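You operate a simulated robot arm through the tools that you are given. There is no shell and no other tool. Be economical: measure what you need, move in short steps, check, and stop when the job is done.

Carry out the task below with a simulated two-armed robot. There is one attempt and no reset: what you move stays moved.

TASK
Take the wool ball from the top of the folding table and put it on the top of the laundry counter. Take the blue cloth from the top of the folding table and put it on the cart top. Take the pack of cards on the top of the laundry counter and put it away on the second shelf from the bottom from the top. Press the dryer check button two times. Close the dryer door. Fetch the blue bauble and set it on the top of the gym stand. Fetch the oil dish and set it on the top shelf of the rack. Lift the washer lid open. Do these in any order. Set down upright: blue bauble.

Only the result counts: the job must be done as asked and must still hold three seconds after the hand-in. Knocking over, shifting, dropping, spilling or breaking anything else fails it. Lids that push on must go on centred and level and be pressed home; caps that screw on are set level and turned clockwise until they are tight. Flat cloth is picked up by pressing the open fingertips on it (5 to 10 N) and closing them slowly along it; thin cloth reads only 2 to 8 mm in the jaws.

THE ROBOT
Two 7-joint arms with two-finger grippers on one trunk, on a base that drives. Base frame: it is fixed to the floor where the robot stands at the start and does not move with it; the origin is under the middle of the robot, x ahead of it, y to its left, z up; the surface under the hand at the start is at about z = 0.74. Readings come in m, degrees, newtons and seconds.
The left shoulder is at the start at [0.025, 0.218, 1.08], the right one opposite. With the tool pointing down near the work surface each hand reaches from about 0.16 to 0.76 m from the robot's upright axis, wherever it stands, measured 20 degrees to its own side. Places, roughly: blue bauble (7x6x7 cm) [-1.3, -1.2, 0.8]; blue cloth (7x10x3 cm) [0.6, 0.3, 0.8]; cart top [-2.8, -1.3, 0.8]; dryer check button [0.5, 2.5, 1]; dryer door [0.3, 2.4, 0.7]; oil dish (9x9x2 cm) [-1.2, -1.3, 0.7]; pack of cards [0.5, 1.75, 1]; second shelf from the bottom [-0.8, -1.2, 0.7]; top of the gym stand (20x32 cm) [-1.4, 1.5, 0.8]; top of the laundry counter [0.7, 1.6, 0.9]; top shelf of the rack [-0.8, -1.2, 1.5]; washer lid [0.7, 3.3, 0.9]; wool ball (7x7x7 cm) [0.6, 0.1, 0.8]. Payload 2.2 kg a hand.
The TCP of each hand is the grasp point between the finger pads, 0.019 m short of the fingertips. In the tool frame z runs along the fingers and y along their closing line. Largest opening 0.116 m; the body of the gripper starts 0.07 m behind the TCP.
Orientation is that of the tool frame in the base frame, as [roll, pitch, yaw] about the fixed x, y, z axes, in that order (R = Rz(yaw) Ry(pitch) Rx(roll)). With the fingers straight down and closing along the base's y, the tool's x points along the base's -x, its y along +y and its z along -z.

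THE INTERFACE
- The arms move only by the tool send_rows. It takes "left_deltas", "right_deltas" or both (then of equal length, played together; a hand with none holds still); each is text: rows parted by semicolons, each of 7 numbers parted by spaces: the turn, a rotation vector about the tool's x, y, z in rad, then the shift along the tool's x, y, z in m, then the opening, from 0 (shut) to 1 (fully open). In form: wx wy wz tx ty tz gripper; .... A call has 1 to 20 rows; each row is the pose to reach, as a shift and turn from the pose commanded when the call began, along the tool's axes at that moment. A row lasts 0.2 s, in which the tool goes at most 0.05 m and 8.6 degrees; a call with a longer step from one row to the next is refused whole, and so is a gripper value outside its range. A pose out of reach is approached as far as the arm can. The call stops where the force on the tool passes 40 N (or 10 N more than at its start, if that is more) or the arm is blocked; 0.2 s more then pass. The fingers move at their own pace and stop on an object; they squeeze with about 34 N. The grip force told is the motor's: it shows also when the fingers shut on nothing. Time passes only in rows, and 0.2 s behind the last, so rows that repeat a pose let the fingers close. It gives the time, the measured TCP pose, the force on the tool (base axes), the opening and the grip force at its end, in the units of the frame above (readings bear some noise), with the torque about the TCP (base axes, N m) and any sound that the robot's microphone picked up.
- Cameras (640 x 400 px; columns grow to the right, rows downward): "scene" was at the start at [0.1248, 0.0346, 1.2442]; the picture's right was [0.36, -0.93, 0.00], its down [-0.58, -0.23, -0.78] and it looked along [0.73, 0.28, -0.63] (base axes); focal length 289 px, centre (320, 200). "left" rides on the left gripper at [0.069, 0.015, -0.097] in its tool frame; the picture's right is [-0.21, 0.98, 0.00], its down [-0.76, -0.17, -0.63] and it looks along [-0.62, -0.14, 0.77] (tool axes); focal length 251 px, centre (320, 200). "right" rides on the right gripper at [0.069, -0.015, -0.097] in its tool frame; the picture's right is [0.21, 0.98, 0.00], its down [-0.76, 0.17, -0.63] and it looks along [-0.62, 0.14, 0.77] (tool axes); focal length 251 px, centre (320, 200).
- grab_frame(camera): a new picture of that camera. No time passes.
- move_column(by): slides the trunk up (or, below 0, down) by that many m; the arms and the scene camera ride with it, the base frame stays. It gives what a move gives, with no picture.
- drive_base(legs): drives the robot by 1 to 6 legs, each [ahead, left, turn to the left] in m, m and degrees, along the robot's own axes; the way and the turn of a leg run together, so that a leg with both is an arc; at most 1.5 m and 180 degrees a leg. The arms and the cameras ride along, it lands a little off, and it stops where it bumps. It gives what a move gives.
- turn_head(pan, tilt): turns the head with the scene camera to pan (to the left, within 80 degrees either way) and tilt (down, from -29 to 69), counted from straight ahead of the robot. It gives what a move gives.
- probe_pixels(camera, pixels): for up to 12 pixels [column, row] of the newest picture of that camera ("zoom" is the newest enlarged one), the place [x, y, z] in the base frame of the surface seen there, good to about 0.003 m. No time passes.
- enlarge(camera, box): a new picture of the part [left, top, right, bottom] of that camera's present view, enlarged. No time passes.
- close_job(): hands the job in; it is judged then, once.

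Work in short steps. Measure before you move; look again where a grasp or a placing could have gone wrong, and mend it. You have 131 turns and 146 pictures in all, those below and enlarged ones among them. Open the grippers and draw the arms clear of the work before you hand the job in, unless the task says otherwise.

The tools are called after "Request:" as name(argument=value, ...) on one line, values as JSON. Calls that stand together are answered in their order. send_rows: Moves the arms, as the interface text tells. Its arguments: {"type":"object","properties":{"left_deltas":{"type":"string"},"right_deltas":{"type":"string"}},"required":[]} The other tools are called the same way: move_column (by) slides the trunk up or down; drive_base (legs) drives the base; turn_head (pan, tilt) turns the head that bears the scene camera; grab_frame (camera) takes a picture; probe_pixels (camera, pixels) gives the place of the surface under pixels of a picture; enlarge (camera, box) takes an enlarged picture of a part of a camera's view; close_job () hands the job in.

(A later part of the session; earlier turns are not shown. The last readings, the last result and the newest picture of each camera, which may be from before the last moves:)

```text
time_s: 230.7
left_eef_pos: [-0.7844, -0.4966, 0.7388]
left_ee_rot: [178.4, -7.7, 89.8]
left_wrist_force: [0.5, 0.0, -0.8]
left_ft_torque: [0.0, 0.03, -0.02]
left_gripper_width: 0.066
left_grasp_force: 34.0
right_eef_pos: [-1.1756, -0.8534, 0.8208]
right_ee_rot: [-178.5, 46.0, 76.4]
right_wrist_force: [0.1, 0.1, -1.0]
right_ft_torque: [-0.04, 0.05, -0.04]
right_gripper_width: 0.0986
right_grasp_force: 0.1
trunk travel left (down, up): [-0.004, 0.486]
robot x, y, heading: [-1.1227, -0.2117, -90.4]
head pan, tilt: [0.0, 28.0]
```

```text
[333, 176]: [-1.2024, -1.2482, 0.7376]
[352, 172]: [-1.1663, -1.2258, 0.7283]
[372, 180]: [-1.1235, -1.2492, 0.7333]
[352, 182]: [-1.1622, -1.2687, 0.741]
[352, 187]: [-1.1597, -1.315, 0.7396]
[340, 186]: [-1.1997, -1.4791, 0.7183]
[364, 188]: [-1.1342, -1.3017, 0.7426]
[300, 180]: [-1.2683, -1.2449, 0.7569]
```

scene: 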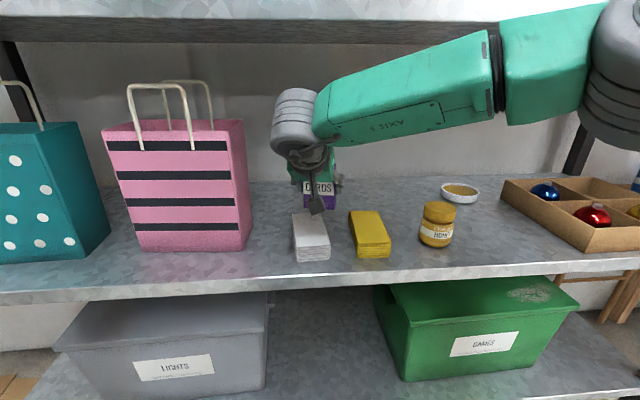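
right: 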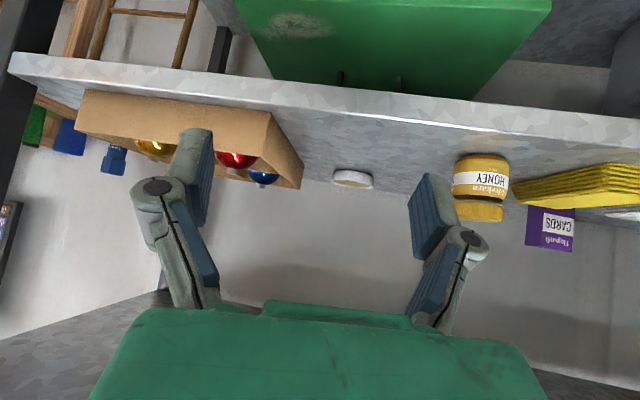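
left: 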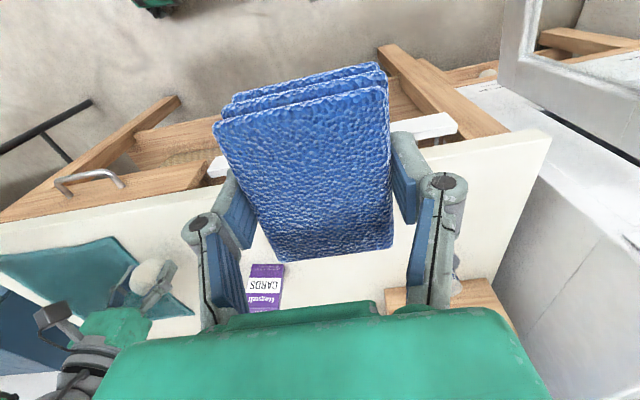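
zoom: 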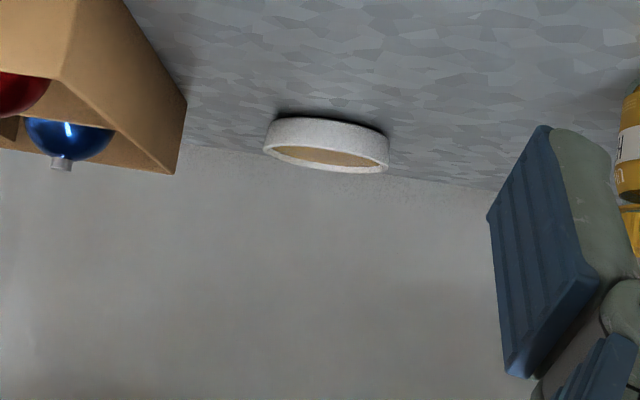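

Dish centre ≈ (−1.162, −1.268), z 0.719–0.742, Ø≈88 mm. I drive ahead 0.28 m, and then bring the open hand over it.

Request:
drive_base(legs=[[0.28, 0, 0.4]])

Request:
send_rows(right_deltas="0 0 0 0 0 0 1; 0 0 0 0 0 0 1; 0 0 0 0 0 0 1; 0 0 0 0 0 0 1; 0 0 0 0 0 0 1; 0 0 0 0 0 0 1; 0 0 0 0 0 0 1; 0 0 0 0 0 0 1; 0 0 0 0 0 0 1; 0 0 0 0 0 0 1; 0 0 0 0 0 0 1; 0 0 0 0 0 0 1")

Request:
grab_frame(camera="right")

Request:
probe_pixels(camera="right", pixels=[[340, 110], [330, 130], [320, 140]])

```text
time_s: 232.7
left_eef_pos: [-0.7906, -0.7806, 0.7402]
left_ee_rot: [178.1, -7.7, 89.8]
left_wrist_force: [-0.2, -0.1, 0.0]
left_ft_torque: [0.0, -0.01, 0.01]
left_gripper_width: 0.0658
left_grasp_force: 33.7
right_eef_pos: [-1.1805, -1.1372, 0.8204]
right_ee_rot: [-178.9, 45.8, 76.4]
right_wrist_force: [0.1, 0.0, 0.4]
right_ft_torque: [0.01, -0.03, 0.0]
right_gripper_width: 0.0987
right_grasp_force: 0.1
trunk travel left (down, up): [-0.004, 0.486]
robot x, y, heading: [-1.1262, -0.4993, -90.0]
head pan, tilt: [0.0, 28.0]
```

```text
time_s: 235.3
left_eef_pos: [-0.7891, -0.7772, 0.7394]
left_ee_rot: [178.2, -8.0, 89.8]
left_wrist_force: [0.7, 0.3, 0.2]
left_ft_torque: [-0.01, -0.03, -0.01]
left_gripper_width: 0.0658
left_grasp_force: 34.1
right_eef_pos: [-1.1799, -1.1356, 0.8223]
right_ee_rot: [-178.8, 46.1, 76.4]
right_wrist_force: [0.3, 0.7, 0.1]
right_ft_torque: [-0.01, 0.02, 0.02]
right_gripper_width: 0.1159
right_grasp_force: 0.1
trunk travel left (down, up): [-0.004, 0.486]
robot x, y, heading: [-1.1279, -0.4949, -90.3]
head pan, tilt: [0.0, 28.0]
```

```text
53 pictures are left
```

right: 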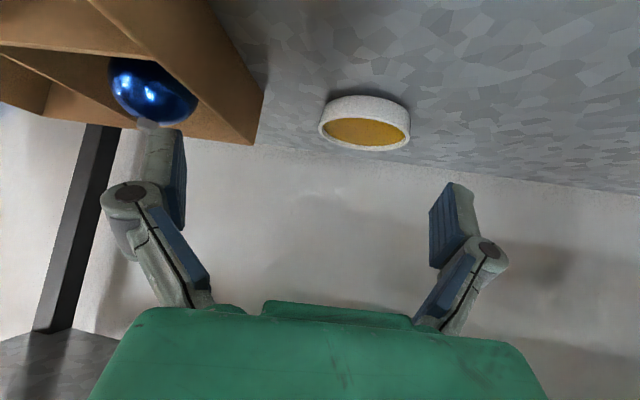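

```text
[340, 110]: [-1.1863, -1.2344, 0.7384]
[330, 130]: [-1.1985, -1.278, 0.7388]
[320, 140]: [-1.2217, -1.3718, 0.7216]
```

Now I move over the dish and lower to straddle it.

Request:
send_rows(right_deltas="0 0 0 -0.0215 0.012 0.022 1; 0 0 0 -0.043 0.024 0.045 1; 0 0 0 -0.0645 0.036 0.067 1; 0 0 0 -0.086 0.0485 0.0894 1; 0 0 0 -0.068 0.0485 0.107 1; 0 0 0 -0.052 0.0485 0.122 1; 0 0 0 -0.052 0.0485 0.122 1; 0 0 0 -0.052 0.0485 0.122 1")

Request:
grab_frame(camera="right")

```text
time_s: 237.1
left_eef_pos: [-0.7901, -0.7767, 0.7392]
left_ee_rot: [178.1, -8.0, 89.8]
left_wrist_force: [-0.1, -0.4, -0.6]
left_ft_torque: [0.02, 0.03, 0.04]
left_gripper_width: 0.066
left_grasp_force: 34.1
right_eef_pos: [-1.1635, -1.2683, 0.7738]
right_ee_rot: [-178.8, 46.1, 76.3]
right_wrist_force: [0.1, -1.3, -0.1]
right_ft_torque: [-0.01, -0.01, 0.04]
right_gripper_width: 0.1161
right_grasp_force: 0.1
trunk travel left (down, up): [-0.004, 0.486]
robot x, y, heading: [-1.1265, -0.4987, -90.2]
head pan, tilt: [0.0, 28.0]
```

```text
52 pictures are left
```

right: 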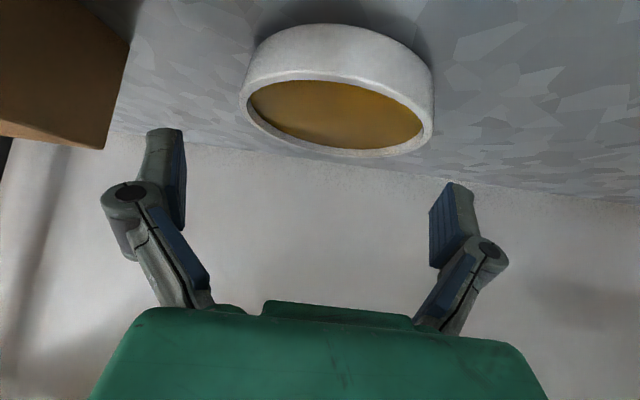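

Dish is offset ~9 mm to +y of the tool. I shift, lower 31 mm, and close gently.

Request:
send_rows(right_deltas="0 0 0 0.007 0.009 0.007 1; 0 0 0 0.015 0.009 0.0143 1; 0 0 0 0.021 0.009 0.02 1; 0 0 0 0.0223 0.009 0.0215 1; 0 0 0 0.0223 0.009 0.0215 0.85; 0 0 0 0.0223 0.009 0.0215 0.75; 0 0 0 0.0223 0.009 0.0215 0.65; 0 0 0 0.0223 0.009 0.0215 0.55; 0 0 0 0.0223 0.009 0.0215 0.55")

Request:
grab_frame(camera="right")

```text
time_s: 239.1
left_eef_pos: [-0.7894, -0.7776, 0.7385]
left_ee_rot: [178.1, -8.0, 89.8]
left_wrist_force: [-0.5, 0.0, 0.1]
left_ft_torque: [0.0, 0.01, 0.01]
left_gripper_width: 0.0658
left_grasp_force: 33.8
right_eef_pos: [-1.1566, -1.2697, 0.7447]
right_ee_rot: [-178.8, 46.1, 76.4]
right_wrist_force: [-3.1, -1.2, 2.3]
right_ft_torque: [0.05, 0.11, 0.06]
right_gripper_width: 0.0856
right_grasp_force: 33.1
trunk travel left (down, up): [-0.004, 0.486]
robot x, y, heading: [-1.13, -0.4968, -90.2]
head pan, tilt: [0.0, 28.0]
```

```text
51 pictures are left
```

right: 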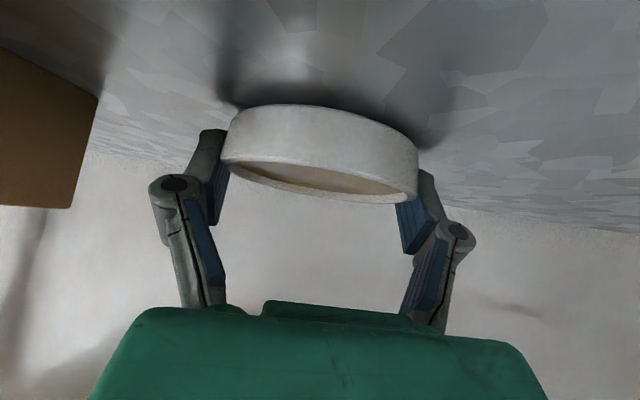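

Gripped at 86 mm. I lift slowly 3 cm and check the dish.

Request:
send_rows(right_deltas="0 0 0 -0.003 0 -0.003 0.5; 0 0 0 -0.007 0 -0.007 0.5; 0 0 0 -0.011 0 -0.011 0.5; 0 0 0 -0.016 0 -0.016 0.5; 0 0 0 -0.021 0 -0.021 0.5; 0 0 0 -0.025 0 -0.025 0.5; 0 0 0 -0.028 0 -0.028 0.5; 0 0 0 -0.028 0 -0.028 0.5")

Request:
grab_frame(camera="right")

Request:
grab_frame(camera="scene")

```text
time_s: 240.9
left_eef_pos: [-0.7891, -0.7785, 0.7384]
left_ee_rot: [178.2, -8.1, 89.9]
left_wrist_force: [-0.1, 0.3, -0.9]
left_ft_torque: [-0.01, 0.02, 0.01]
left_gripper_width: 0.0656
left_grasp_force: 34.2
right_eef_pos: [-1.1559, -1.2712, 0.785]
right_ee_rot: [-178.9, 46.0, 76.3]
right_wrist_force: [-0.2, 0.0, -2.3]
right_ft_torque: [-0.01, 0.0, -0.01]
right_gripper_width: 0.0855
right_grasp_force: 33.9
trunk travel left (down, up): [-0.004, 0.486]
robot x, y, heading: [-1.1258, -0.4964, -90.2]
head pan, tilt: [0.0, 28.0]
```

```text
50 pictures are left
```

right: 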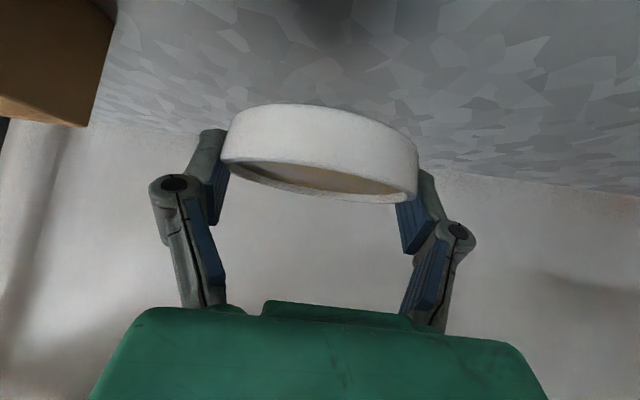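

```text
49 pictures are left
```

scene: 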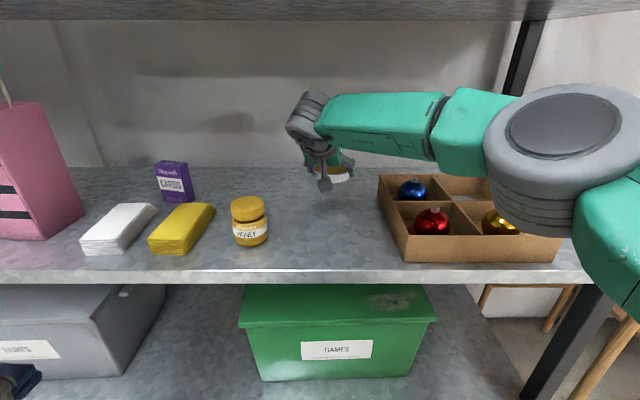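

Dish is lifted level. I drive straight back 0.5 m, then raise the trunk to look at the top shelf.

Request:
drive_base(legs=[[-0.5, 0, 0]])

Request:
move_column(by=0.48)

Request:
turn_head(pan=15, tilt=5)

Request:
grab_frame(camera="scene")

```text
time_s: 243.8
left_eef_pos: [-0.7877, -0.2777, 0.738]
left_ee_rot: [178.2, -8.0, 90.2]
left_wrist_force: [-0.1, -1.2, -0.9]
left_ft_torque: [-0.02, -0.01, -0.02]
left_gripper_width: 0.0659
left_grasp_force: 34.0
right_eef_pos: [-1.1513, -0.772, 0.783]
right_ee_rot: [-178.8, 46.1, 76.9]
right_wrist_force: [0.4, 0.6, -1.9]
right_ft_torque: [0.02, -0.03, -0.03]
right_gripper_width: 0.0858
right_grasp_force: 33.8
trunk travel left (down, up): [-0.004, 0.486]
robot x, y, heading: [-1.129, -0.0014, -89.8]
head pan, tilt: [0.0, 28.0]
```

```text
refused: 0.48 is not a number from -0.4 to 0.4
```

```text
time_s: 244.7
left_eef_pos: [-0.7881, -0.2746, 0.7371]
left_ee_rot: [178.1, -8.5, 90.4]
left_wrist_force: [0.2, 0.2, -0.2]
left_ft_torque: [0.03, 0.04, 0.04]
left_gripper_width: 0.0661
left_grasp_force: 34.1
right_eef_pos: [-1.1514, -0.7716, 0.786]
right_ee_rot: [-178.8, 46.2, 76.9]
right_wrist_force: [-0.5, -0.2, -3.1]
right_ft_torque: [-0.02, -0.02, -0.02]
right_gripper_width: 0.0856
right_grasp_force: 34.0
trunk travel left (down, up): [-0.004, 0.486]
robot x, y, heading: [-1.1295, -0.0008, -89.9]
head pan, tilt: [15.0, 5.0]
```

```text
48 pictures are left
```

scene: 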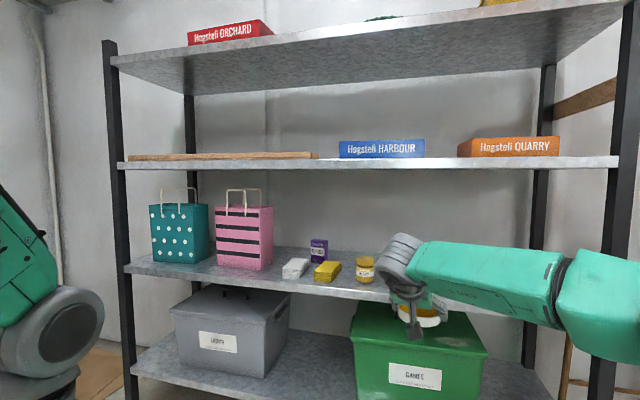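

I raise the trunk 0.4 m plus 0.08 m, and look at the top shelf.

Request:
move_column(by=0.4)

Request:
move_column(by=0.08)

Request:
turn_head(pan=5, tilt=10)

Request:
grab_frame(camera="scene")

```text
time_s: 248.5
left_eef_pos: [-0.788, -0.2739, 1.1366]
left_ee_rot: [178.1, -8.5, 90.2]
left_wrist_force: [0.2, -0.6, -0.4]
left_ft_torque: [0.0, -0.02, -0.01]
left_gripper_width: 0.0658
left_grasp_force: 33.7
right_eef_pos: [-1.1504, -0.7713, 1.1877]
right_ee_rot: [-178.9, 46.2, 76.6]
right_wrist_force: [1.0, 0.4, -3.3]
right_ft_torque: [0.02, -0.01, -0.01]
right_gripper_width: 0.0854
right_grasp_force: 33.9
trunk travel left (down, up): [-0.404, 0.086]
robot x, y, heading: [-1.1258, 0.0008, -89.6]
head pan, tilt: [15.0, 5.0]
```

```text
time_s: 249.7
left_eef_pos: [-0.7866, -0.2745, 1.2156]
left_ee_rot: [178.1, -8.5, 90.2]
left_wrist_force: [-0.3, -0.4, -1.1]
left_ft_torque: [-0.01, 0.01, -0.02]
left_gripper_width: 0.0659
left_grasp_force: 33.9
right_eef_pos: [-1.1503, -0.7713, 1.2664]
right_ee_rot: [-179.0, 46.2, 76.8]
right_wrist_force: [0.1, -0.5, -3.0]
right_ft_torque: [0.0, -0.01, 0.02]
right_gripper_width: 0.0855
right_grasp_force: 33.9
trunk travel left (down, up): [-0.484, 0.006]
robot x, y, heading: [-1.1283, 0.001, -89.8]
head pan, tilt: [15.0, 5.0]
```

```text
time_s: 250.4
left_eef_pos: [-0.7871, -0.2735, 1.2168]
left_ee_rot: [178.1, -8.7, 90.2]
left_wrist_force: [0.8, -0.4, -0.2]
left_ft_torque: [-0.02, 0.04, 0.01]
left_gripper_width: 0.0659
left_grasp_force: 34.5
right_eef_pos: [-1.1494, -0.7722, 1.2659]
right_ee_rot: [-178.8, 46.1, 76.7]
right_wrist_force: [0.5, -0.2, -2.9]
right_ft_torque: [0.0, -0.01, 0.0]
right_gripper_width: 0.0854
right_grasp_force: 34.4
trunk travel left (down, up): [-0.484, 0.006]
robot x, y, heading: [-1.1268, -0.0008, -89.8]
head pan, tilt: [5.0, 10.0]
```

```text
47 pictures are left
```

scene: 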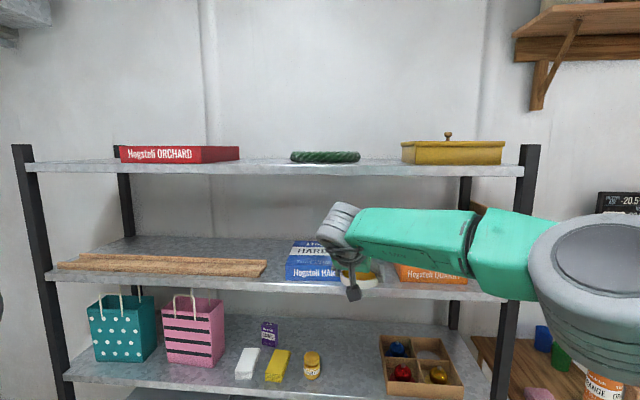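

The top shelf has free spots between the red box, wreath and gold box. I probe it.

Request:
probe_pixels(camera="scene", pixels=[[238, 160], [265, 165], [265, 160], [292, 160], [358, 160], [380, 163], [402, 163], [265, 172], [380, 172], [325, 166], [265, 170], [325, 170]])

Request:
enlarge(camera="scene", box=[200, 110, 440, 260])

```text
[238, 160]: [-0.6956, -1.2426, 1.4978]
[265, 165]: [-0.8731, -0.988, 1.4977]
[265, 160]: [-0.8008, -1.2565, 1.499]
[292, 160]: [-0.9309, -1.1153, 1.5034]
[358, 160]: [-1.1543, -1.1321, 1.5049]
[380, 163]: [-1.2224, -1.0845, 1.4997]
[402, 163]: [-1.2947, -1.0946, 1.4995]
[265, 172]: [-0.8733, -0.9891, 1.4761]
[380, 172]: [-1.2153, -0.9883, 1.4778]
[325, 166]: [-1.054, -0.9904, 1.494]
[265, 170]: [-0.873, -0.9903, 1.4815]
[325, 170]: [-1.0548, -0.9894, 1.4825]
```

```text
2.67 times, centred on (320, 185) of scene
```

zoom: 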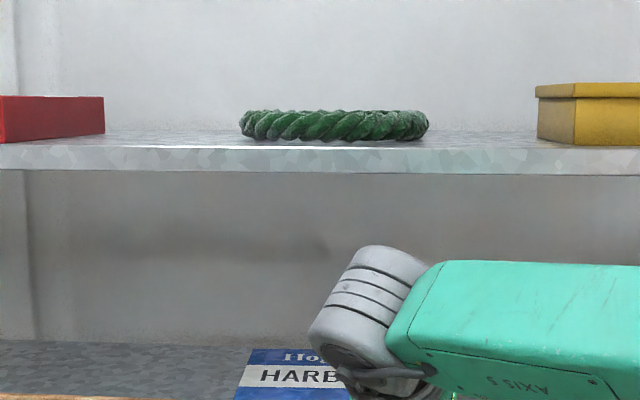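

Top shelf surface z≈1.499; free gap x −0.70…−0.93. I raise the arm 0.29 m (retracting 0.12 m) slowly, keeping orientation.

Request:
send_rows(right_deltas="0 0 0 -0.009 -0.002 -0.02 0.5; 0 0 0 -0.019 -0.004 -0.043 0.5; 0 0 0 -0.03 -0.006 -0.067 0.5; 0 0 0 -0.041 -0.009 -0.092 0.5; 0 0 0 -0.052 -0.011 -0.117 0.5; 0 0 0 -0.063 -0.014 -0.142 0.5; 0 0 0 -0.074 -0.016 -0.167 0.5; 0 0 0 -0.085 -0.018 -0.192 0.5; 0 0 0 -0.096 -0.021 -0.217 0.5; 0 0 0 -0.107 -0.023 -0.24 0.5; 0 0 0 -0.118 -0.025 -0.264 0.5; 0 0 0 -0.128 -0.0276 -0.285 0.5; 0 0 0 -0.128 -0.0276 -0.285 0.5")

Request:
drive_base(legs=[[0, 0.33, 0]])

Request:
turn_head(pan=-5, tilt=-5)

Request:
grab_frame(camera="scene")

```text
time_s: 253.2
left_eef_pos: [-0.7871, -0.2744, 1.2166]
left_ee_rot: [178.1, -8.5, 90.2]
left_wrist_force: [0.4, -1.2, -0.8]
left_ft_torque: [0.05, -0.03, 0.02]
left_gripper_width: 0.0661
left_grasp_force: 34.1
right_eef_pos: [-1.1462, -0.6525, 1.5572]
right_ee_rot: [-178.9, 46.2, 76.6]
right_wrist_force: [-0.1, -0.1, -3.1]
right_ft_torque: [0.04, -0.02, 0.02]
right_gripper_width: 0.0854
right_grasp_force: 33.8
trunk travel left (down, up): [-0.484, 0.006]
robot x, y, heading: [-1.1297, -0.0057, -90.0]
head pan, tilt: [5.0, 10.0]
```

```text
time_s: 255.4
left_eef_pos: [-0.49, -0.2743, 1.2226]
left_ee_rot: [176.7, -8.9, 90.0]
left_wrist_force: [1.3, -0.2, -0.7]
left_ft_torque: [0.01, 0.07, -0.01]
left_gripper_width: 0.0657
left_grasp_force: 34.3
right_eef_pos: [-0.8596, -0.6515, 1.557]
right_ee_rot: [179.2, 46.0, 74.9]
right_wrist_force: [-3.2, -1.7, -0.8]
right_ft_torque: [0.16, -0.21, 0.13]
right_gripper_width: 0.0855
right_grasp_force: 33.6
trunk travel left (down, up): [-0.484, 0.006]
robot x, y, heading: [-0.8036, -0.0021, -89.9]
head pan, tilt: [5.0, 10.0]
```

```text
time_s: 256.1
left_eef_pos: [-0.4694, -0.2693, 1.2119]
left_ee_rot: [177.6, -10.0, 89.9]
left_wrist_force: [-0.5, 0.2, -0.9]
left_ft_torque: [0.0, 0.02, 0.01]
left_gripper_width: 0.066
left_grasp_force: 34.2
right_eef_pos: [-0.8342, -0.6504, 1.5603]
right_ee_rot: [-179.5, 46.2, 75.9]
right_wrist_force: [0.5, 0.4, -3.3]
right_ft_torque: [0.01, 0.02, 0.0]
right_gripper_width: 0.0853
right_grasp_force: 33.6
trunk travel left (down, up): [-0.484, 0.006]
robot x, y, heading: [-0.8037, 0.0008, -90.2]
head pan, tilt: [-5.0, -5.0]
```

```text
45 pictures are left
```

scene: 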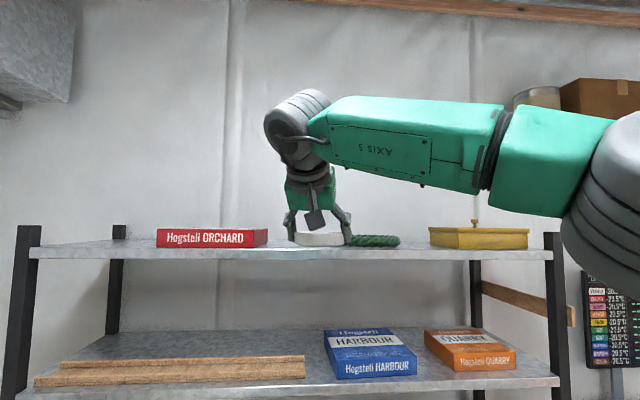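

The lateral drive makes it sway; I hold 4 s, then probe the elbow position relative to the shelf.

Request:
send_rows(right_deltas="0 0 0 0 0 0 0.5; 0 0 0 0 0 0 0.5; 0 0 0 0 0 0 0.5; 0 0 0 0 0 0 0.5; 0 0 0 0 0 0 0.5; 0 0 0 0 0 0 0.5; 0 0 0 0 0 0 0.5; 0 0 0 0 0 0 0.5; 0 0 0 0 0 0 0.5; 0 0 0 0 0 0 0.5; 0 0 0 0 0 0 0.5; 0 0 0 0 0 0 0.5; 0 0 0 0 0 0 0.5; 0 0 0 0 0 0 0.5; 0 0 0 0 0 0 0.5; 0 0 0 0 0 0 0.5; 0 0 0 0 0 0 0.5; 0 0 0 0 0 0 0.5; 0 0 0 0 0 0 0.5; 0 0 0 0 0 0 0.5")

Request:
probe_pixels(camera="scene", pixels=[[620, 200], [590, 250], [560, 180], [450, 170], [300, 130], [265, 235], [318, 240]])

```text
time_s: 260.6
left_eef_pos: [-0.422, -0.265, 1.2046]
left_ee_rot: [-179.9, -8.5, 89.6]
left_wrist_force: [0.9, 0.5, -0.5]
left_ft_torque: [-0.01, 0.03, 0.03]
left_gripper_width: 0.0659
left_grasp_force: 33.8
right_eef_pos: [-0.7715, -0.6386, 1.558]
right_ee_rot: [-176.4, 46.9, 78.4]
right_wrist_force: [2.9, -0.2, -3.8]
right_ft_torque: [-0.07, 0.14, -0.21]
right_gripper_width: 0.0853
right_grasp_force: 33.9
trunk travel left (down, up): [-0.484, 0.006]
robot x, y, heading: [-0.8045, -0.0016, -89.8]
head pan, tilt: [-5.0, -5.0]
stopped in row 20 (right hand): the arm was blocked; the commanded pose is now the measured one
```

```text
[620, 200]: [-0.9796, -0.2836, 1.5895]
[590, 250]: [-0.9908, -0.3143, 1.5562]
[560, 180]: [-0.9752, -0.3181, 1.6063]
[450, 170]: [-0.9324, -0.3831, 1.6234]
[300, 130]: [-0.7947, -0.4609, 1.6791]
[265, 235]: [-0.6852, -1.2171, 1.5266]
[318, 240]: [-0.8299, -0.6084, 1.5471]
```

Sway grows with the trunk raised. I lower 0.4 m to damp it, wait, then raise again without any sideways drive.

Request:
move_column(by=-0.4)

Request:
send_rows(right_deltas="0 0 0 0 0 0 0.5; 0 0 0 0 0 0 0.5; 0 0 0 0 0 0 0.5; 0 0 0 0 0 0 0.5; 0 0 0 0 0 0 0.5; 0 0 0 0 0 0 0.5; 0 0 0 0 0 0 0.5; 0 0 0 0 0 0 0.5; 0 0 0 0 0 0 0.5; 0 0 0 0 0 0 0.5; 0 0 0 0 0 0 0.5; 0 0 0 0 0 0 0.5; 0 0 0 0 0 0 0.5; 0 0 0 0 0 0 0.5; 0 0 0 0 0 0 0.5; 0 0 0 0 0 0 0.5; 0 0 0 0 0 0 0.5; 0 0 0 0 0 0 0.5; 0 0 0 0 0 0 0.5; 0 0 0 0 0 0 0.5")

Request:
send_rows(right_deltas="0 0 0 0 0 0 0.5; 0 0 0 0 0 0 0.5; 0 0 0 0 0 0 0.5")

Request:
grab_frame(camera="right")

```text
time_s: 261.1
left_eef_pos: [-0.5423, -0.2555, 1.2111]
left_ee_rot: [174.4, -11.4, 90.1]
left_wrist_force: [0.1, -1.0, 0.8]
left_ft_torque: [0.01, 0.05, 0.01]
left_gripper_width: 0.0658
left_grasp_force: 34.5
right_eef_pos: [-0.9299, -0.6408, 1.551]
right_ee_rot: [175.9, 45.7, 72.1]
right_wrist_force: [-3.9, -0.8, -3.2]
right_ft_torque: [0.08, -0.16, 0.15]
right_gripper_width: 0.0855
right_grasp_force: 33.9
trunk travel left (down, up): [-0.472, 0.018]
robot x, y, heading: [-0.8181, 0.0014, -90.2]
head pan, tilt: [-5.0, -5.0]
stopped: the arm was blocked; the commanded pose is now the measured one
```

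```text
time_s: 263.1
left_eef_pos: [-0.579, -0.2411, 1.2118]
left_ee_rot: [172.1, -13.5, 90.8]
left_wrist_force: [-1.0, -0.5, 0.4]
left_ft_torque: [0.04, -0.01, -0.02]
left_gripper_width: 0.0659
left_grasp_force: 33.9
right_eef_pos: [-0.9819, -0.6315, 1.5549]
right_ee_rot: [173.2, 45.3, 70.2]
right_wrist_force: [-3.3, 0.0, -2.6]
right_ft_torque: [0.07, -0.2, 0.15]
right_gripper_width: 0.0853
right_grasp_force: 34.0
trunk travel left (down, up): [-0.472, 0.018]
robot x, y, heading: [-0.826, 0.0004, -89.9]
head pan, tilt: [-5.0, -5.0]
stopped in row 9 (right hand): the arm was blocked; the commanded pose is now the measured one
```

```text
time_s: 264.1
left_eef_pos: [-0.6136, -0.229, 1.2094]
left_ee_rot: [170.4, -16.0, 91.5]
left_wrist_force: [-0.9, -0.7, 0.5]
left_ft_torque: [0.03, -0.07, -0.03]
left_gripper_width: 0.066
left_grasp_force: 34.6
right_eef_pos: [-1.0239, -0.6232, 1.5549]
right_ee_rot: [171.3, 45.3, 68.7]
right_wrist_force: [-3.3, -0.4, -3.3]
right_ft_torque: [0.01, -0.14, 0.13]
right_gripper_width: 0.0853
right_grasp_force: 33.7
trunk travel left (down, up): [-0.472, 0.018]
robot x, y, heading: [-0.8334, -0.0018, -89.9]
head pan, tilt: [-5.0, -5.0]
stopped in row 3 (right hand): the arm was blocked; the commanded pose is now the measured one
```

```text
44 pictures are left
```

right: 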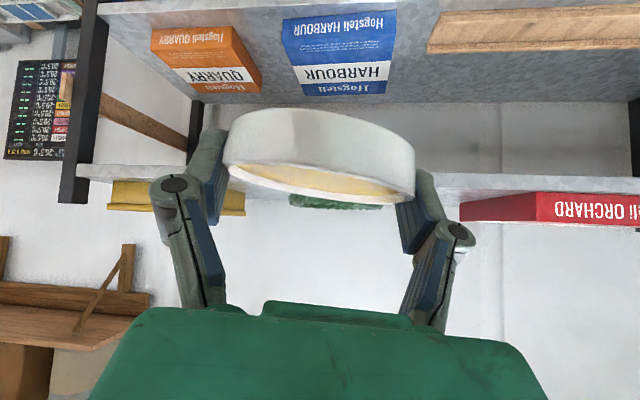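

The robot is leaning to its right. I lower the trunk at once.

Request:
move_column(by=-0.2)

Request:
grab_frame(camera="scene")

```text
time_s: 266.3
left_eef_pos: [-0.5337, -0.2291, 0.9964]
left_ee_rot: [174.4, -15.2, 90.7]
left_wrist_force: [-0.5, 0.8, 0.7]
left_ft_torque: [-0.05, 0.0, 0.01]
left_gripper_width: 0.066
left_grasp_force: 34.0
right_eef_pos: [-0.9143, -0.6214, 1.3654]
right_ee_rot: [175.9, 46.8, 72.6]
right_wrist_force: [0.7, 1.6, -0.9]
right_ft_torque: [0.03, -0.02, -0.02]
right_gripper_width: 0.0855
right_grasp_force: 34.1
trunk travel left (down, up): [-0.272, 0.218]
robot x, y, heading: [-0.8186, -0.0033, -90.0]
head pan, tilt: [-5.0, -5.0]
```

```text
43 pictures are left
```

scene: 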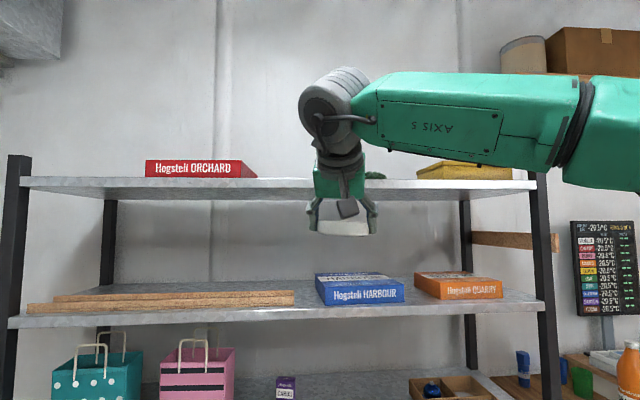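

Lowering helps; I lower 0.2 m more and let it settle.

Request:
move_column(by=-0.2)

Request:
send_rows(right_deltas="0 0 0 0 0 0 0.5; 0 0 0 0 0 0 0.5; 0 0 0 0 0 0 0.5; 0 0 0 0 0 0 0.5; 0 0 0 0 0 0 0.5; 0 0 0 0 0 0 0.5; 0 0 0 0 0 0 0.5; 0 0 0 0 0 0 0.5; 0 0 0 0 0 0 0.5; 0 0 0 0 0 0 0.5; 0 0 0 0 0 0 0.5; 0 0 0 0 0 0 0.5; 0 0 0 0 0 0 0.5; 0 0 0 0 0 0 0.5; 0 0 0 0 0 0 0.5; 0 0 0 0 0 0 0.5; 0 0 0 0 0 0 0.5; 0 0 0 0 0 0 0.5; 0 0 0 0 0 0 0.5; 0 0 0 0 0 0 0.5")

Request:
send_rows(right_deltas="0 0 0 0 0 0 0.5; 0 0 0 0 0 0 0.5; 0 0 0 0 0 0 0.5")

Request:
grab_frame(camera="right")

```text
time_s: 268.5
left_eef_pos: [-0.5776, -0.2295, 0.8]
left_ee_rot: [171.8, -16.9, 91.2]
left_wrist_force: [-0.4, -1.0, 0.4]
left_ft_torque: [0.02, -0.01, -0.02]
left_gripper_width: 0.0658
left_grasp_force: 34.3
right_eef_pos: [-0.9756, -0.6241, 1.1626]
right_ee_rot: [173.0, 46.0, 70.3]
right_wrist_force: [-3.3, -0.6, -1.5]
right_ft_torque: [0.1, -0.12, 0.11]
right_gripper_width: 0.0856
right_grasp_force: 33.9
trunk travel left (down, up): [-0.072, 0.418]
robot x, y, heading: [-0.8288, -0.0006, -90.0]
head pan, tilt: [-5.0, -5.0]
```

```text
time_s: 272.9
left_eef_pos: [-0.533, -0.2289, 0.7907]
left_ee_rot: [175.1, -15.7, 90.6]
left_wrist_force: [0.0, 0.4, -0.2]
left_ft_torque: [-0.03, 0.02, 0.02]
left_gripper_width: 0.0661
left_grasp_force: 34.0
right_eef_pos: [-0.9116, -0.6237, 1.1649]
right_ee_rot: [177.3, 46.9, 73.6]
right_wrist_force: [2.8, -0.1, -2.8]
right_ft_torque: [-0.04, 0.12, -0.17]
right_gripper_width: 0.0852
right_grasp_force: 33.7
trunk travel left (down, up): [-0.072, 0.418]
robot x, y, heading: [-0.823, -0.0021, -89.9]
head pan, tilt: [-5.0, -5.0]
stopped in row 20 (right hand): the arm was blocked; the commanded pose is now the measured one
```

```text
time_s: 273.9
left_eef_pos: [-0.5329, -0.2252, 0.7897]
left_ee_rot: [174.6, -16.3, 90.7]
left_wrist_force: [1.2, 0.2, -0.8]
left_ft_torque: [-0.01, 0.01, 0.01]
left_gripper_width: 0.0657
left_grasp_force: 34.0
right_eef_pos: [-0.9121, -0.6207, 1.165]
right_ee_rot: [176.8, 46.8, 73.3]
right_wrist_force: [0.9, 0.0, -2.5]
right_ft_torque: [-0.02, 0.01, -0.03]
right_gripper_width: 0.0853
right_grasp_force: 34.0
trunk travel left (down, up): [-0.072, 0.418]
robot x, y, heading: [-0.8223, -0.002, -90.0]
head pan, tilt: [-5.0, -5.0]
stopped in row 3 (right hand): the arm was blocked; the commanded pose is now the measured one
```

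```text
42 pictures are left
```

right: 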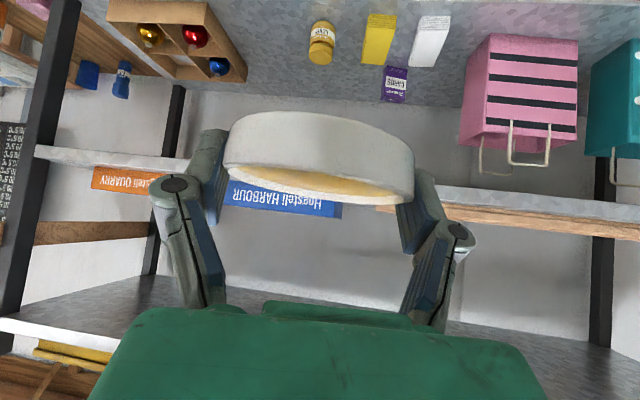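

It has settled at low trunk height. I re-level the dish (roll +4.4°) and shift the hand 0.09 m in +x with the arm, avoiding further sideways driving.

Request:
send_rows(right_deltas="0.01 0 0 0.002 0.011 -0.002 0.5; 0.02 0 0 0.004 0.022 -0.005 0.5; 0.03 0 0 0.007 0.033 -0.007 0.5; 0.04 0 0 0.009 0.043 -0.009 0.5; 0.05 0 0 0.011 0.054 -0.012 0.5; 0.06 0 0 0.013 0.065 -0.014 0.5; 0.07 0 0 0.015 0.075 -0.016 0.5; 0.077 0 0 0.0177 0.086 -0.0188 0.5; 0.077 0 0 0.0177 0.086 -0.0188 0.5; 0.077 0 0 0.0177 0.086 -0.0188 0.5; 0.077 0 0 0.0177 0.086 -0.0188 0.5; 0.077 0 0 0.0177 0.086 -0.0188 0.5")

Request:
move_column(by=0.2)

Request:
move_column(by=0.19)

```text
time_s: 276.5
left_eef_pos: [-0.5543, -0.2275, 0.797]
left_ee_rot: [173.4, -15.9, 91.0]
left_wrist_force: [-0.2, -0.7, -0.5]
left_ft_torque: [0.02, -0.02, -0.03]
left_gripper_width: 0.066
left_grasp_force: 33.8
right_eef_pos: [-0.8539, -0.6177, 1.1697]
right_ee_rot: [179.3, 46.4, 71.8]
right_wrist_force: [-1.8, 0.0, -2.0]
right_ft_torque: [0.08, -0.11, 0.07]
right_gripper_width: 0.0854
right_grasp_force: 33.8
trunk travel left (down, up): [-0.072, 0.418]
robot x, y, heading: [-0.8257, 0.0012, -90.0]
head pan, tilt: [-5.0, -5.0]
```

```text
time_s: 278.6
left_eef_pos: [-0.529, -0.2274, 0.9916]
left_ee_rot: [174.8, -16.0, 90.7]
left_wrist_force: [1.2, 0.0, -1.0]
left_ft_torque: [0.01, -0.02, 0.02]
left_gripper_width: 0.0657
left_grasp_force: 34.2
right_eef_pos: [-0.8184, -0.6175, 1.3684]
right_ee_rot: [-178.7, 46.7, 73.5]
right_wrist_force: [0.5, -0.3, -3.5]
right_ft_torque: [0.01, 0.05, -0.09]
right_gripper_width: 0.0858
right_grasp_force: 33.7
trunk travel left (down, up): [-0.272, 0.218]
robot x, y, heading: [-0.8195, -0.001, -89.9]
head pan, tilt: [-5.0, -5.0]
```

```text
time_s: 280.7
left_eef_pos: [-0.5456, -0.2272, 1.1838]
left_ee_rot: [173.9, -16.4, 90.8]
left_wrist_force: [-1.1, 0.9, -0.9]
left_ft_torque: [0.01, -0.02, 0.01]
left_gripper_width: 0.0661
left_grasp_force: 34.0
right_eef_pos: [-0.8395, -0.6197, 1.5587]
right_ee_rot: [-179.8, 46.6, 72.4]
right_wrist_force: [-0.4, -0.1, -2.3]
right_ft_torque: [0.05, -0.04, 0.02]
right_gripper_width: 0.0854
right_grasp_force: 33.6
trunk travel left (down, up): [-0.462, 0.028]
robot x, y, heading: [-0.8234, -0.0019, -89.8]
head pan, tilt: [-5.0, -5.0]
```

Sway is small now. I drive ahead 0.45 m to bring the dish over the shelf gap.

Request:
drive_base(legs=[[0.45, 0, 0]])

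Request:
grab_frame(camera="scene")

```text
time_s: 283.4
left_eef_pos: [-0.5318, -0.67, 1.1802]
left_ee_rot: [174.5, -16.4, 90.9]
left_wrist_force: [-0.7, 0.5, -1.1]
left_ft_torque: [0.0, -0.02, 0.0]
left_gripper_width: 0.0661
left_grasp_force: 33.6
right_eef_pos: [-0.8204, -1.061, 1.5591]
right_ee_rot: [-179.1, 46.8, 73.4]
right_wrist_force: [0.7, -0.3, -2.5]
right_ft_torque: [-0.02, 0.03, -0.05]
right_gripper_width: 0.0852
right_grasp_force: 33.5
trunk travel left (down, up): [-0.462, 0.028]
robot x, y, heading: [-0.8203, -0.4446, -89.7]
head pan, tilt: [-5.0, -5.0]
```

```text
41 pictures are left
```

scene: 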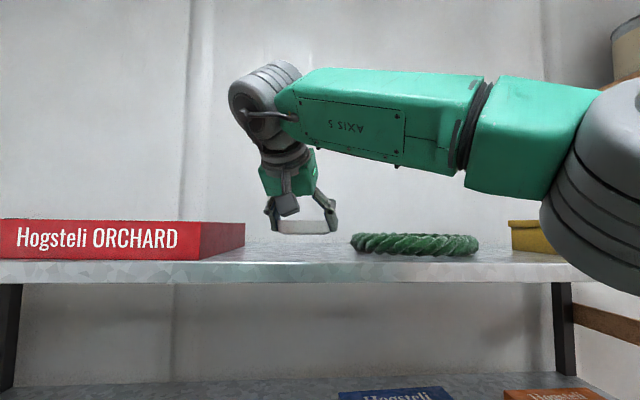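

The dish hovers over the free gap, clear of box and wreath. I lower 26 mm, then finely to contact.

Request:
send_rows(right_deltas="0 0 0 0.006 0 0.0055 0.5; 0 0 0 0.012 0 0.011 0.5; 0 0 0 0.017 0 0.016 0.5; 0 0 0 0.02 0 0.0185 0.5; 0 0 0 0.0215 0 0.02 0.5; 0 0 0 0.023 0 0.0215 0.5; 0 0 0 0.0245 0 0.023 0.5")

Request:
enlarge(camera="scene", box=[200, 140, 400, 265])

```text
time_s: 285.0
left_eef_pos: [-0.5333, -0.6659, 1.1812]
left_ee_rot: [174.3, -16.5, 91.1]
left_wrist_force: [-0.2, 0.9, -1.3]
left_ft_torque: [-0.02, 0.02, -0.03]
left_gripper_width: 0.0658
left_grasp_force: 34.1
right_eef_pos: [-0.8214, -1.0583, 1.5246]
right_ee_rot: [-179.2, 46.7, 73.4]
right_wrist_force: [0.7, 0.1, -2.8]
right_ft_torque: [-0.04, 0.07, -0.06]
right_gripper_width: 0.0853
right_grasp_force: 34.6
trunk travel left (down, up): [-0.462, 0.028]
robot x, y, heading: [-0.8174, -0.4504, -89.8]
head pan, tilt: [-5.0, -5.0]
```

```text
3.20 times, centred on (300, 202) of scene
```

zoom: 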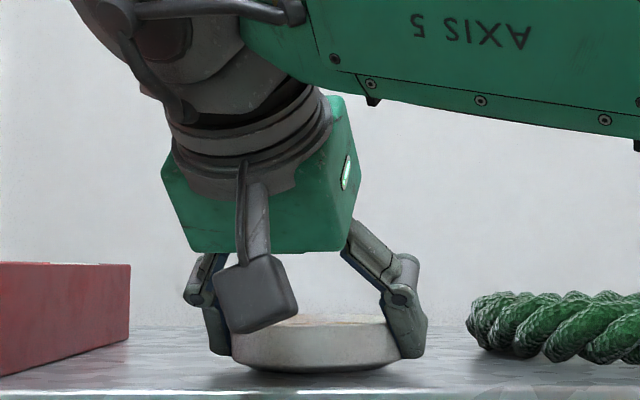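

Almost touching. I lower a few mm more in fine steps.

Request:
send_rows(right_deltas="0 0 0 0.001 0 0.001 0.5; 0 0 0 0.002 0 0.002 0.5; 0 0 0 0.003 0 0.003 0.5; 0 0 0 0.004 0 0.004 0.5; 0 0 0 0.004 0 0.004 0.5")

```text
time_s: 286.2
left_eef_pos: [-0.5381, -0.6649, 1.1818]
left_ee_rot: [174.1, -16.6, 91.1]
left_wrist_force: [-0.6, -0.4, -0.5]
left_ft_torque: [0.02, -0.09, 0.01]
left_gripper_width: 0.0659
left_grasp_force: 34.1
right_eef_pos: [-0.8232, -1.056, 1.5227]
right_ee_rot: [179.9, 47.1, 73.0]
right_wrist_force: [9.4, 0.9, 21.9]
right_ft_torque: [-0.55, -0.36, 0.08]
right_gripper_width: 0.0856
right_grasp_force: 34.0
trunk travel left (down, up): [-0.462, 0.028]
robot x, y, heading: [-0.8183, -0.4487, -89.8]
head pan, tilt: [-5.0, -5.0]
```

Contact at 22 N. I ease up 2 mm, open, lift straight up 7 cm and look.

Request:
send_rows(right_deltas="0 0 0 -0.001 0 -0.001 0.7; 0 0 0 -0.0015 0 -0.0015 0.8; 0 0 0 -0.0015 0 -0.0015 0.95; 0 0 0 -0.0015 0 -0.0015 1; 0 0 0 -0.005 0 -0.005 1; 0 0 0 -0.012 0 -0.012 1; 0 0 0 -0.022 0 -0.022 1; 0 0 0 -0.035 0 -0.035 1; 0 0 0 -0.05 0 -0.048 1")

Request:
grab_frame(camera="right")

Request:
grab_frame(camera="scene")

```text
time_s: 288.2
left_eef_pos: [-0.5426, -0.6646, 1.1823]
left_ee_rot: [174.0, -16.8, 91.2]
left_wrist_force: [0.2, 0.2, -1.1]
left_ft_torque: [0.0, 0.0, -0.02]
left_gripper_width: 0.0658
left_grasp_force: 33.7
right_eef_pos: [-0.833, -1.0575, 1.5914]
right_ee_rot: [-179.7, 46.7, 73.0]
right_wrist_force: [0.9, 0.1, 0.1]
right_ft_torque: [0.02, -0.01, 0.0]
right_gripper_width: 0.1158
right_grasp_force: 0.1
trunk travel left (down, up): [-0.462, 0.028]
robot x, y, heading: [-0.8193, -0.4473, -89.9]
head pan, tilt: [-5.0, -5.0]
```

```text
39 pictures are left
```

right: 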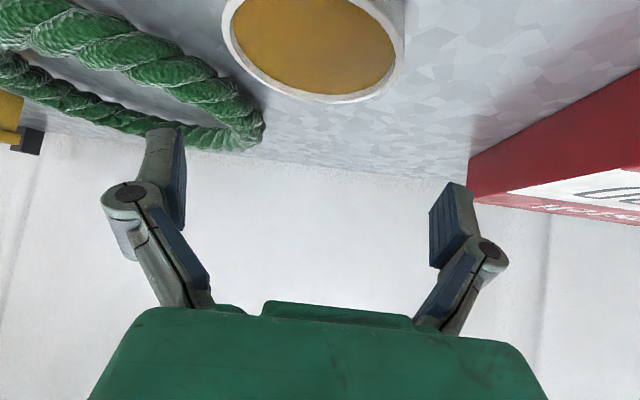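

```text
38 pictures are left
```

scene: 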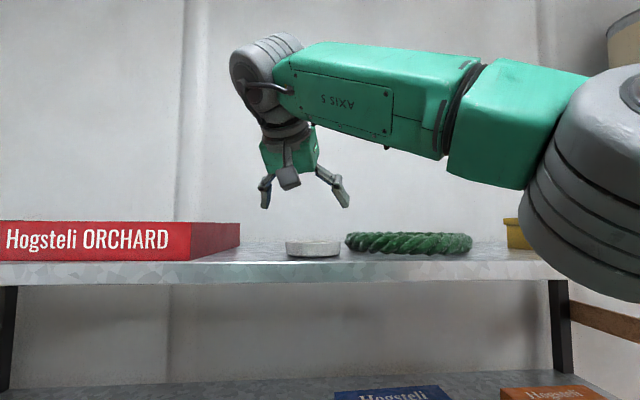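

The dish sits level on the top shelf with its oil. I back off, lower the trunk, then move right toward the bauble tray.

Request:
drive_base(legs=[[-0.45, 0, 0]])

Request:
move_column(by=-0.4)

Request:
send_rows(right_deltas="0 0 0 0.013 0 0.03 0.8; 0 0 0 0.026 0 0.06 0.65; 0 0 0 0.039 0 0.09 0.65; 0 0 0 0.052 0 0.12 0.65; 0 0 0 0.065 0 0.15 0.65; 0 0 0 0.078 0 0.18 0.65; 0 0 0 0.091 0 0.21 0.65; 0 0 0 0.105 0 0.24 0.65; 0 0 0 0.13 0 0.26 0.65")

Request:
drive_base(legs=[[0, -0.48, 0]])

Request:
turn_head(pan=0, tilt=30)

Request:
grab_frame(camera="scene")

```text
time_s: 290.9
left_eef_pos: [-0.5424, -0.2218, 1.1816]
left_ee_rot: [174.1, -16.8, 90.9]
left_wrist_force: [0.6, 0.1, 0.1]
left_ft_torque: [0.01, 0.05, 0.02]
left_gripper_width: 0.0661
left_grasp_force: 34.4
right_eef_pos: [-0.8337, -0.6132, 1.5893]
right_ee_rot: [-179.6, 46.8, 72.6]
right_wrist_force: [0.1, -0.9, 0.1]
right_ft_torque: [0.0, 0.03, -0.05]
right_gripper_width: 0.1158
right_grasp_force: 0.1
trunk travel left (down, up): [-0.462, 0.028]
robot x, y, heading: [-0.8172, 0.0011, -90.0]
head pan, tilt: [-5.0, -5.0]
```

```text
time_s: 294.7
left_eef_pos: [-0.547, -0.2158, 0.783]
left_ee_rot: [173.8, -16.8, 90.9]
left_wrist_force: [0.2, -0.1, 0.4]
left_ft_torque: [0.0, 0.03, -0.01]
left_gripper_width: 0.066
left_grasp_force: 34.3
right_eef_pos: [-0.84, -0.6061, 1.1925]
right_ee_rot: [-179.9, 46.9, 72.5]
right_wrist_force: [-0.5, -0.2, -0.1]
right_ft_torque: [-0.05, 0.0, 0.03]
right_gripper_width: 0.1162
right_grasp_force: 0.1
trunk travel left (down, up): [-0.062, 0.428]
robot x, y, heading: [-0.8197, -0.0, -89.8]
head pan, tilt: [-5.0, -5.0]
```

```text
time_s: 296.7
left_eef_pos: [-0.5472, -0.2176, 0.7819]
left_ee_rot: [173.7, -16.8, 90.9]
left_wrist_force: [-0.9, 0.2, 0.0]
left_ft_torque: [-0.03, 0.02, 0.03]
left_gripper_width: 0.0658
left_grasp_force: 34.0
right_eef_pos: [-0.8718, -0.7028, 0.919]
right_ee_rot: [-180.0, 46.8, 72.4]
right_wrist_force: [-0.4, -0.1, -0.3]
right_ft_torque: [0.02, 0.0, 0.02]
right_gripper_width: 0.0755
right_grasp_force: 0.1
trunk travel left (down, up): [-0.062, 0.428]
robot x, y, heading: [-0.8222, 0.0002, -90.0]
head pan, tilt: [-5.0, -5.0]
```

```text
time_s: 299.6
left_eef_pos: [-1.0206, -0.2159, 0.7809]
left_ee_rot: [174.1, -17.0, 91.3]
left_wrist_force: [0.4, 0.7, -1.0]
left_ft_torque: [-0.02, -0.01, 0.0]
left_gripper_width: 0.066
left_grasp_force: 34.2
right_eef_pos: [-1.3398, -0.703, 0.9187]
right_ee_rot: [-179.6, 47.0, 73.3]
right_wrist_force: [0.0, 0.4, -0.2]
right_ft_torque: [-0.06, 0.04, -0.02]
right_gripper_width: 0.0757
right_grasp_force: 0.1
trunk travel left (down, up): [-0.062, 0.428]
robot x, y, heading: [-1.3005, 0.0, -89.9]
head pan, tilt: [-5.0, -5.0]
```

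```text
time_s: 300.6
left_eef_pos: [-1.0323, -0.2155, 0.7834]
left_ee_rot: [173.4, -16.9, 91.4]
left_wrist_force: [-0.2, 0.3, -1.1]
left_ft_torque: [-0.03, -0.03, -0.03]
left_gripper_width: 0.0657
left_grasp_force: 34.0
right_eef_pos: [-1.3534, -0.7026, 0.9219]
right_ee_rot: [179.4, 46.8, 72.4]
right_wrist_force: [-1.1, 0.0, 0.4]
right_ft_torque: [0.02, -0.05, 0.04]
right_gripper_width: 0.0755
right_grasp_force: 0.0
trunk travel left (down, up): [-0.062, 0.428]
robot x, y, heading: [-1.3026, -0.0022, -89.9]
head pan, tilt: [0.0, 30.0]
```

```text
37 pictures are left
```

scene: 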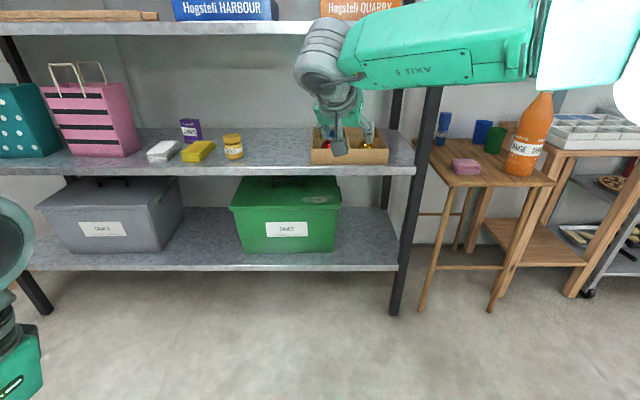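

I check the elbow position against post and bottle, and look at the bauble with the wrist camera.

Request:
probe_pixels(camera="scene", pixels=[[600, 60], [560, 40], [535, 130], [440, 70], [425, 150], [400, 110]])

Request:
enlarge(camera="right", box=[200, 60, 460, 222])

```text
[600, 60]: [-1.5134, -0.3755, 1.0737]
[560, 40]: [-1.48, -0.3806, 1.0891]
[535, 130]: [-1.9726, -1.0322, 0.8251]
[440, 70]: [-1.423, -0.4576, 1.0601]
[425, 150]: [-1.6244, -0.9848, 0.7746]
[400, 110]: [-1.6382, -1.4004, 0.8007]
```

```text
2.46 times, centred on (330, 141) of right
```

zoom: 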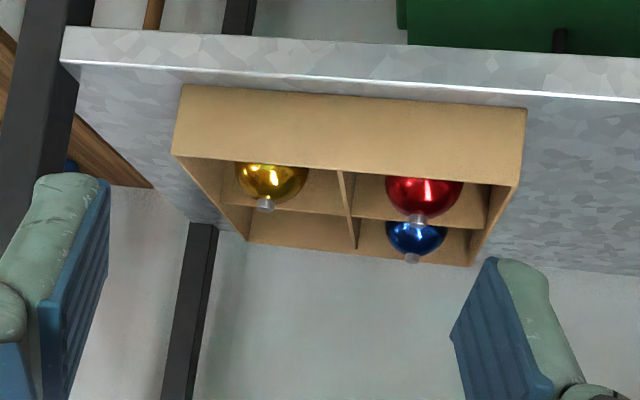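

Blue bauble sits behind the red one; at 47° the wrist camera would strike the red, so I'll use a steeper hand. I probe the bauble and cell walls.

Request:
probe_pixels(camera="zoom", pixels=[[392, 237], [418, 236], [444, 236], [412, 257], [480, 255], [468, 262], [357, 240], [430, 210], [418, 180], [418, 218], [515, 185], [350, 180]])

```text
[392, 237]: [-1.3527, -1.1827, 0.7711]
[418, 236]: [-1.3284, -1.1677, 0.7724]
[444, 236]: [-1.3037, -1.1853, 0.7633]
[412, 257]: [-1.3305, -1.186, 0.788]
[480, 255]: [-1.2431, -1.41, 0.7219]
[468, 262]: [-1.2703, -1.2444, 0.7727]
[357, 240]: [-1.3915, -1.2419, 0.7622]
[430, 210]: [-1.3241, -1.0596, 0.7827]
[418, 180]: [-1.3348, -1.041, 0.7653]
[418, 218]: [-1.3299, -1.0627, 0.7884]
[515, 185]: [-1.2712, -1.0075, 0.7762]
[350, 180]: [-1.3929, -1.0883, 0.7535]
```

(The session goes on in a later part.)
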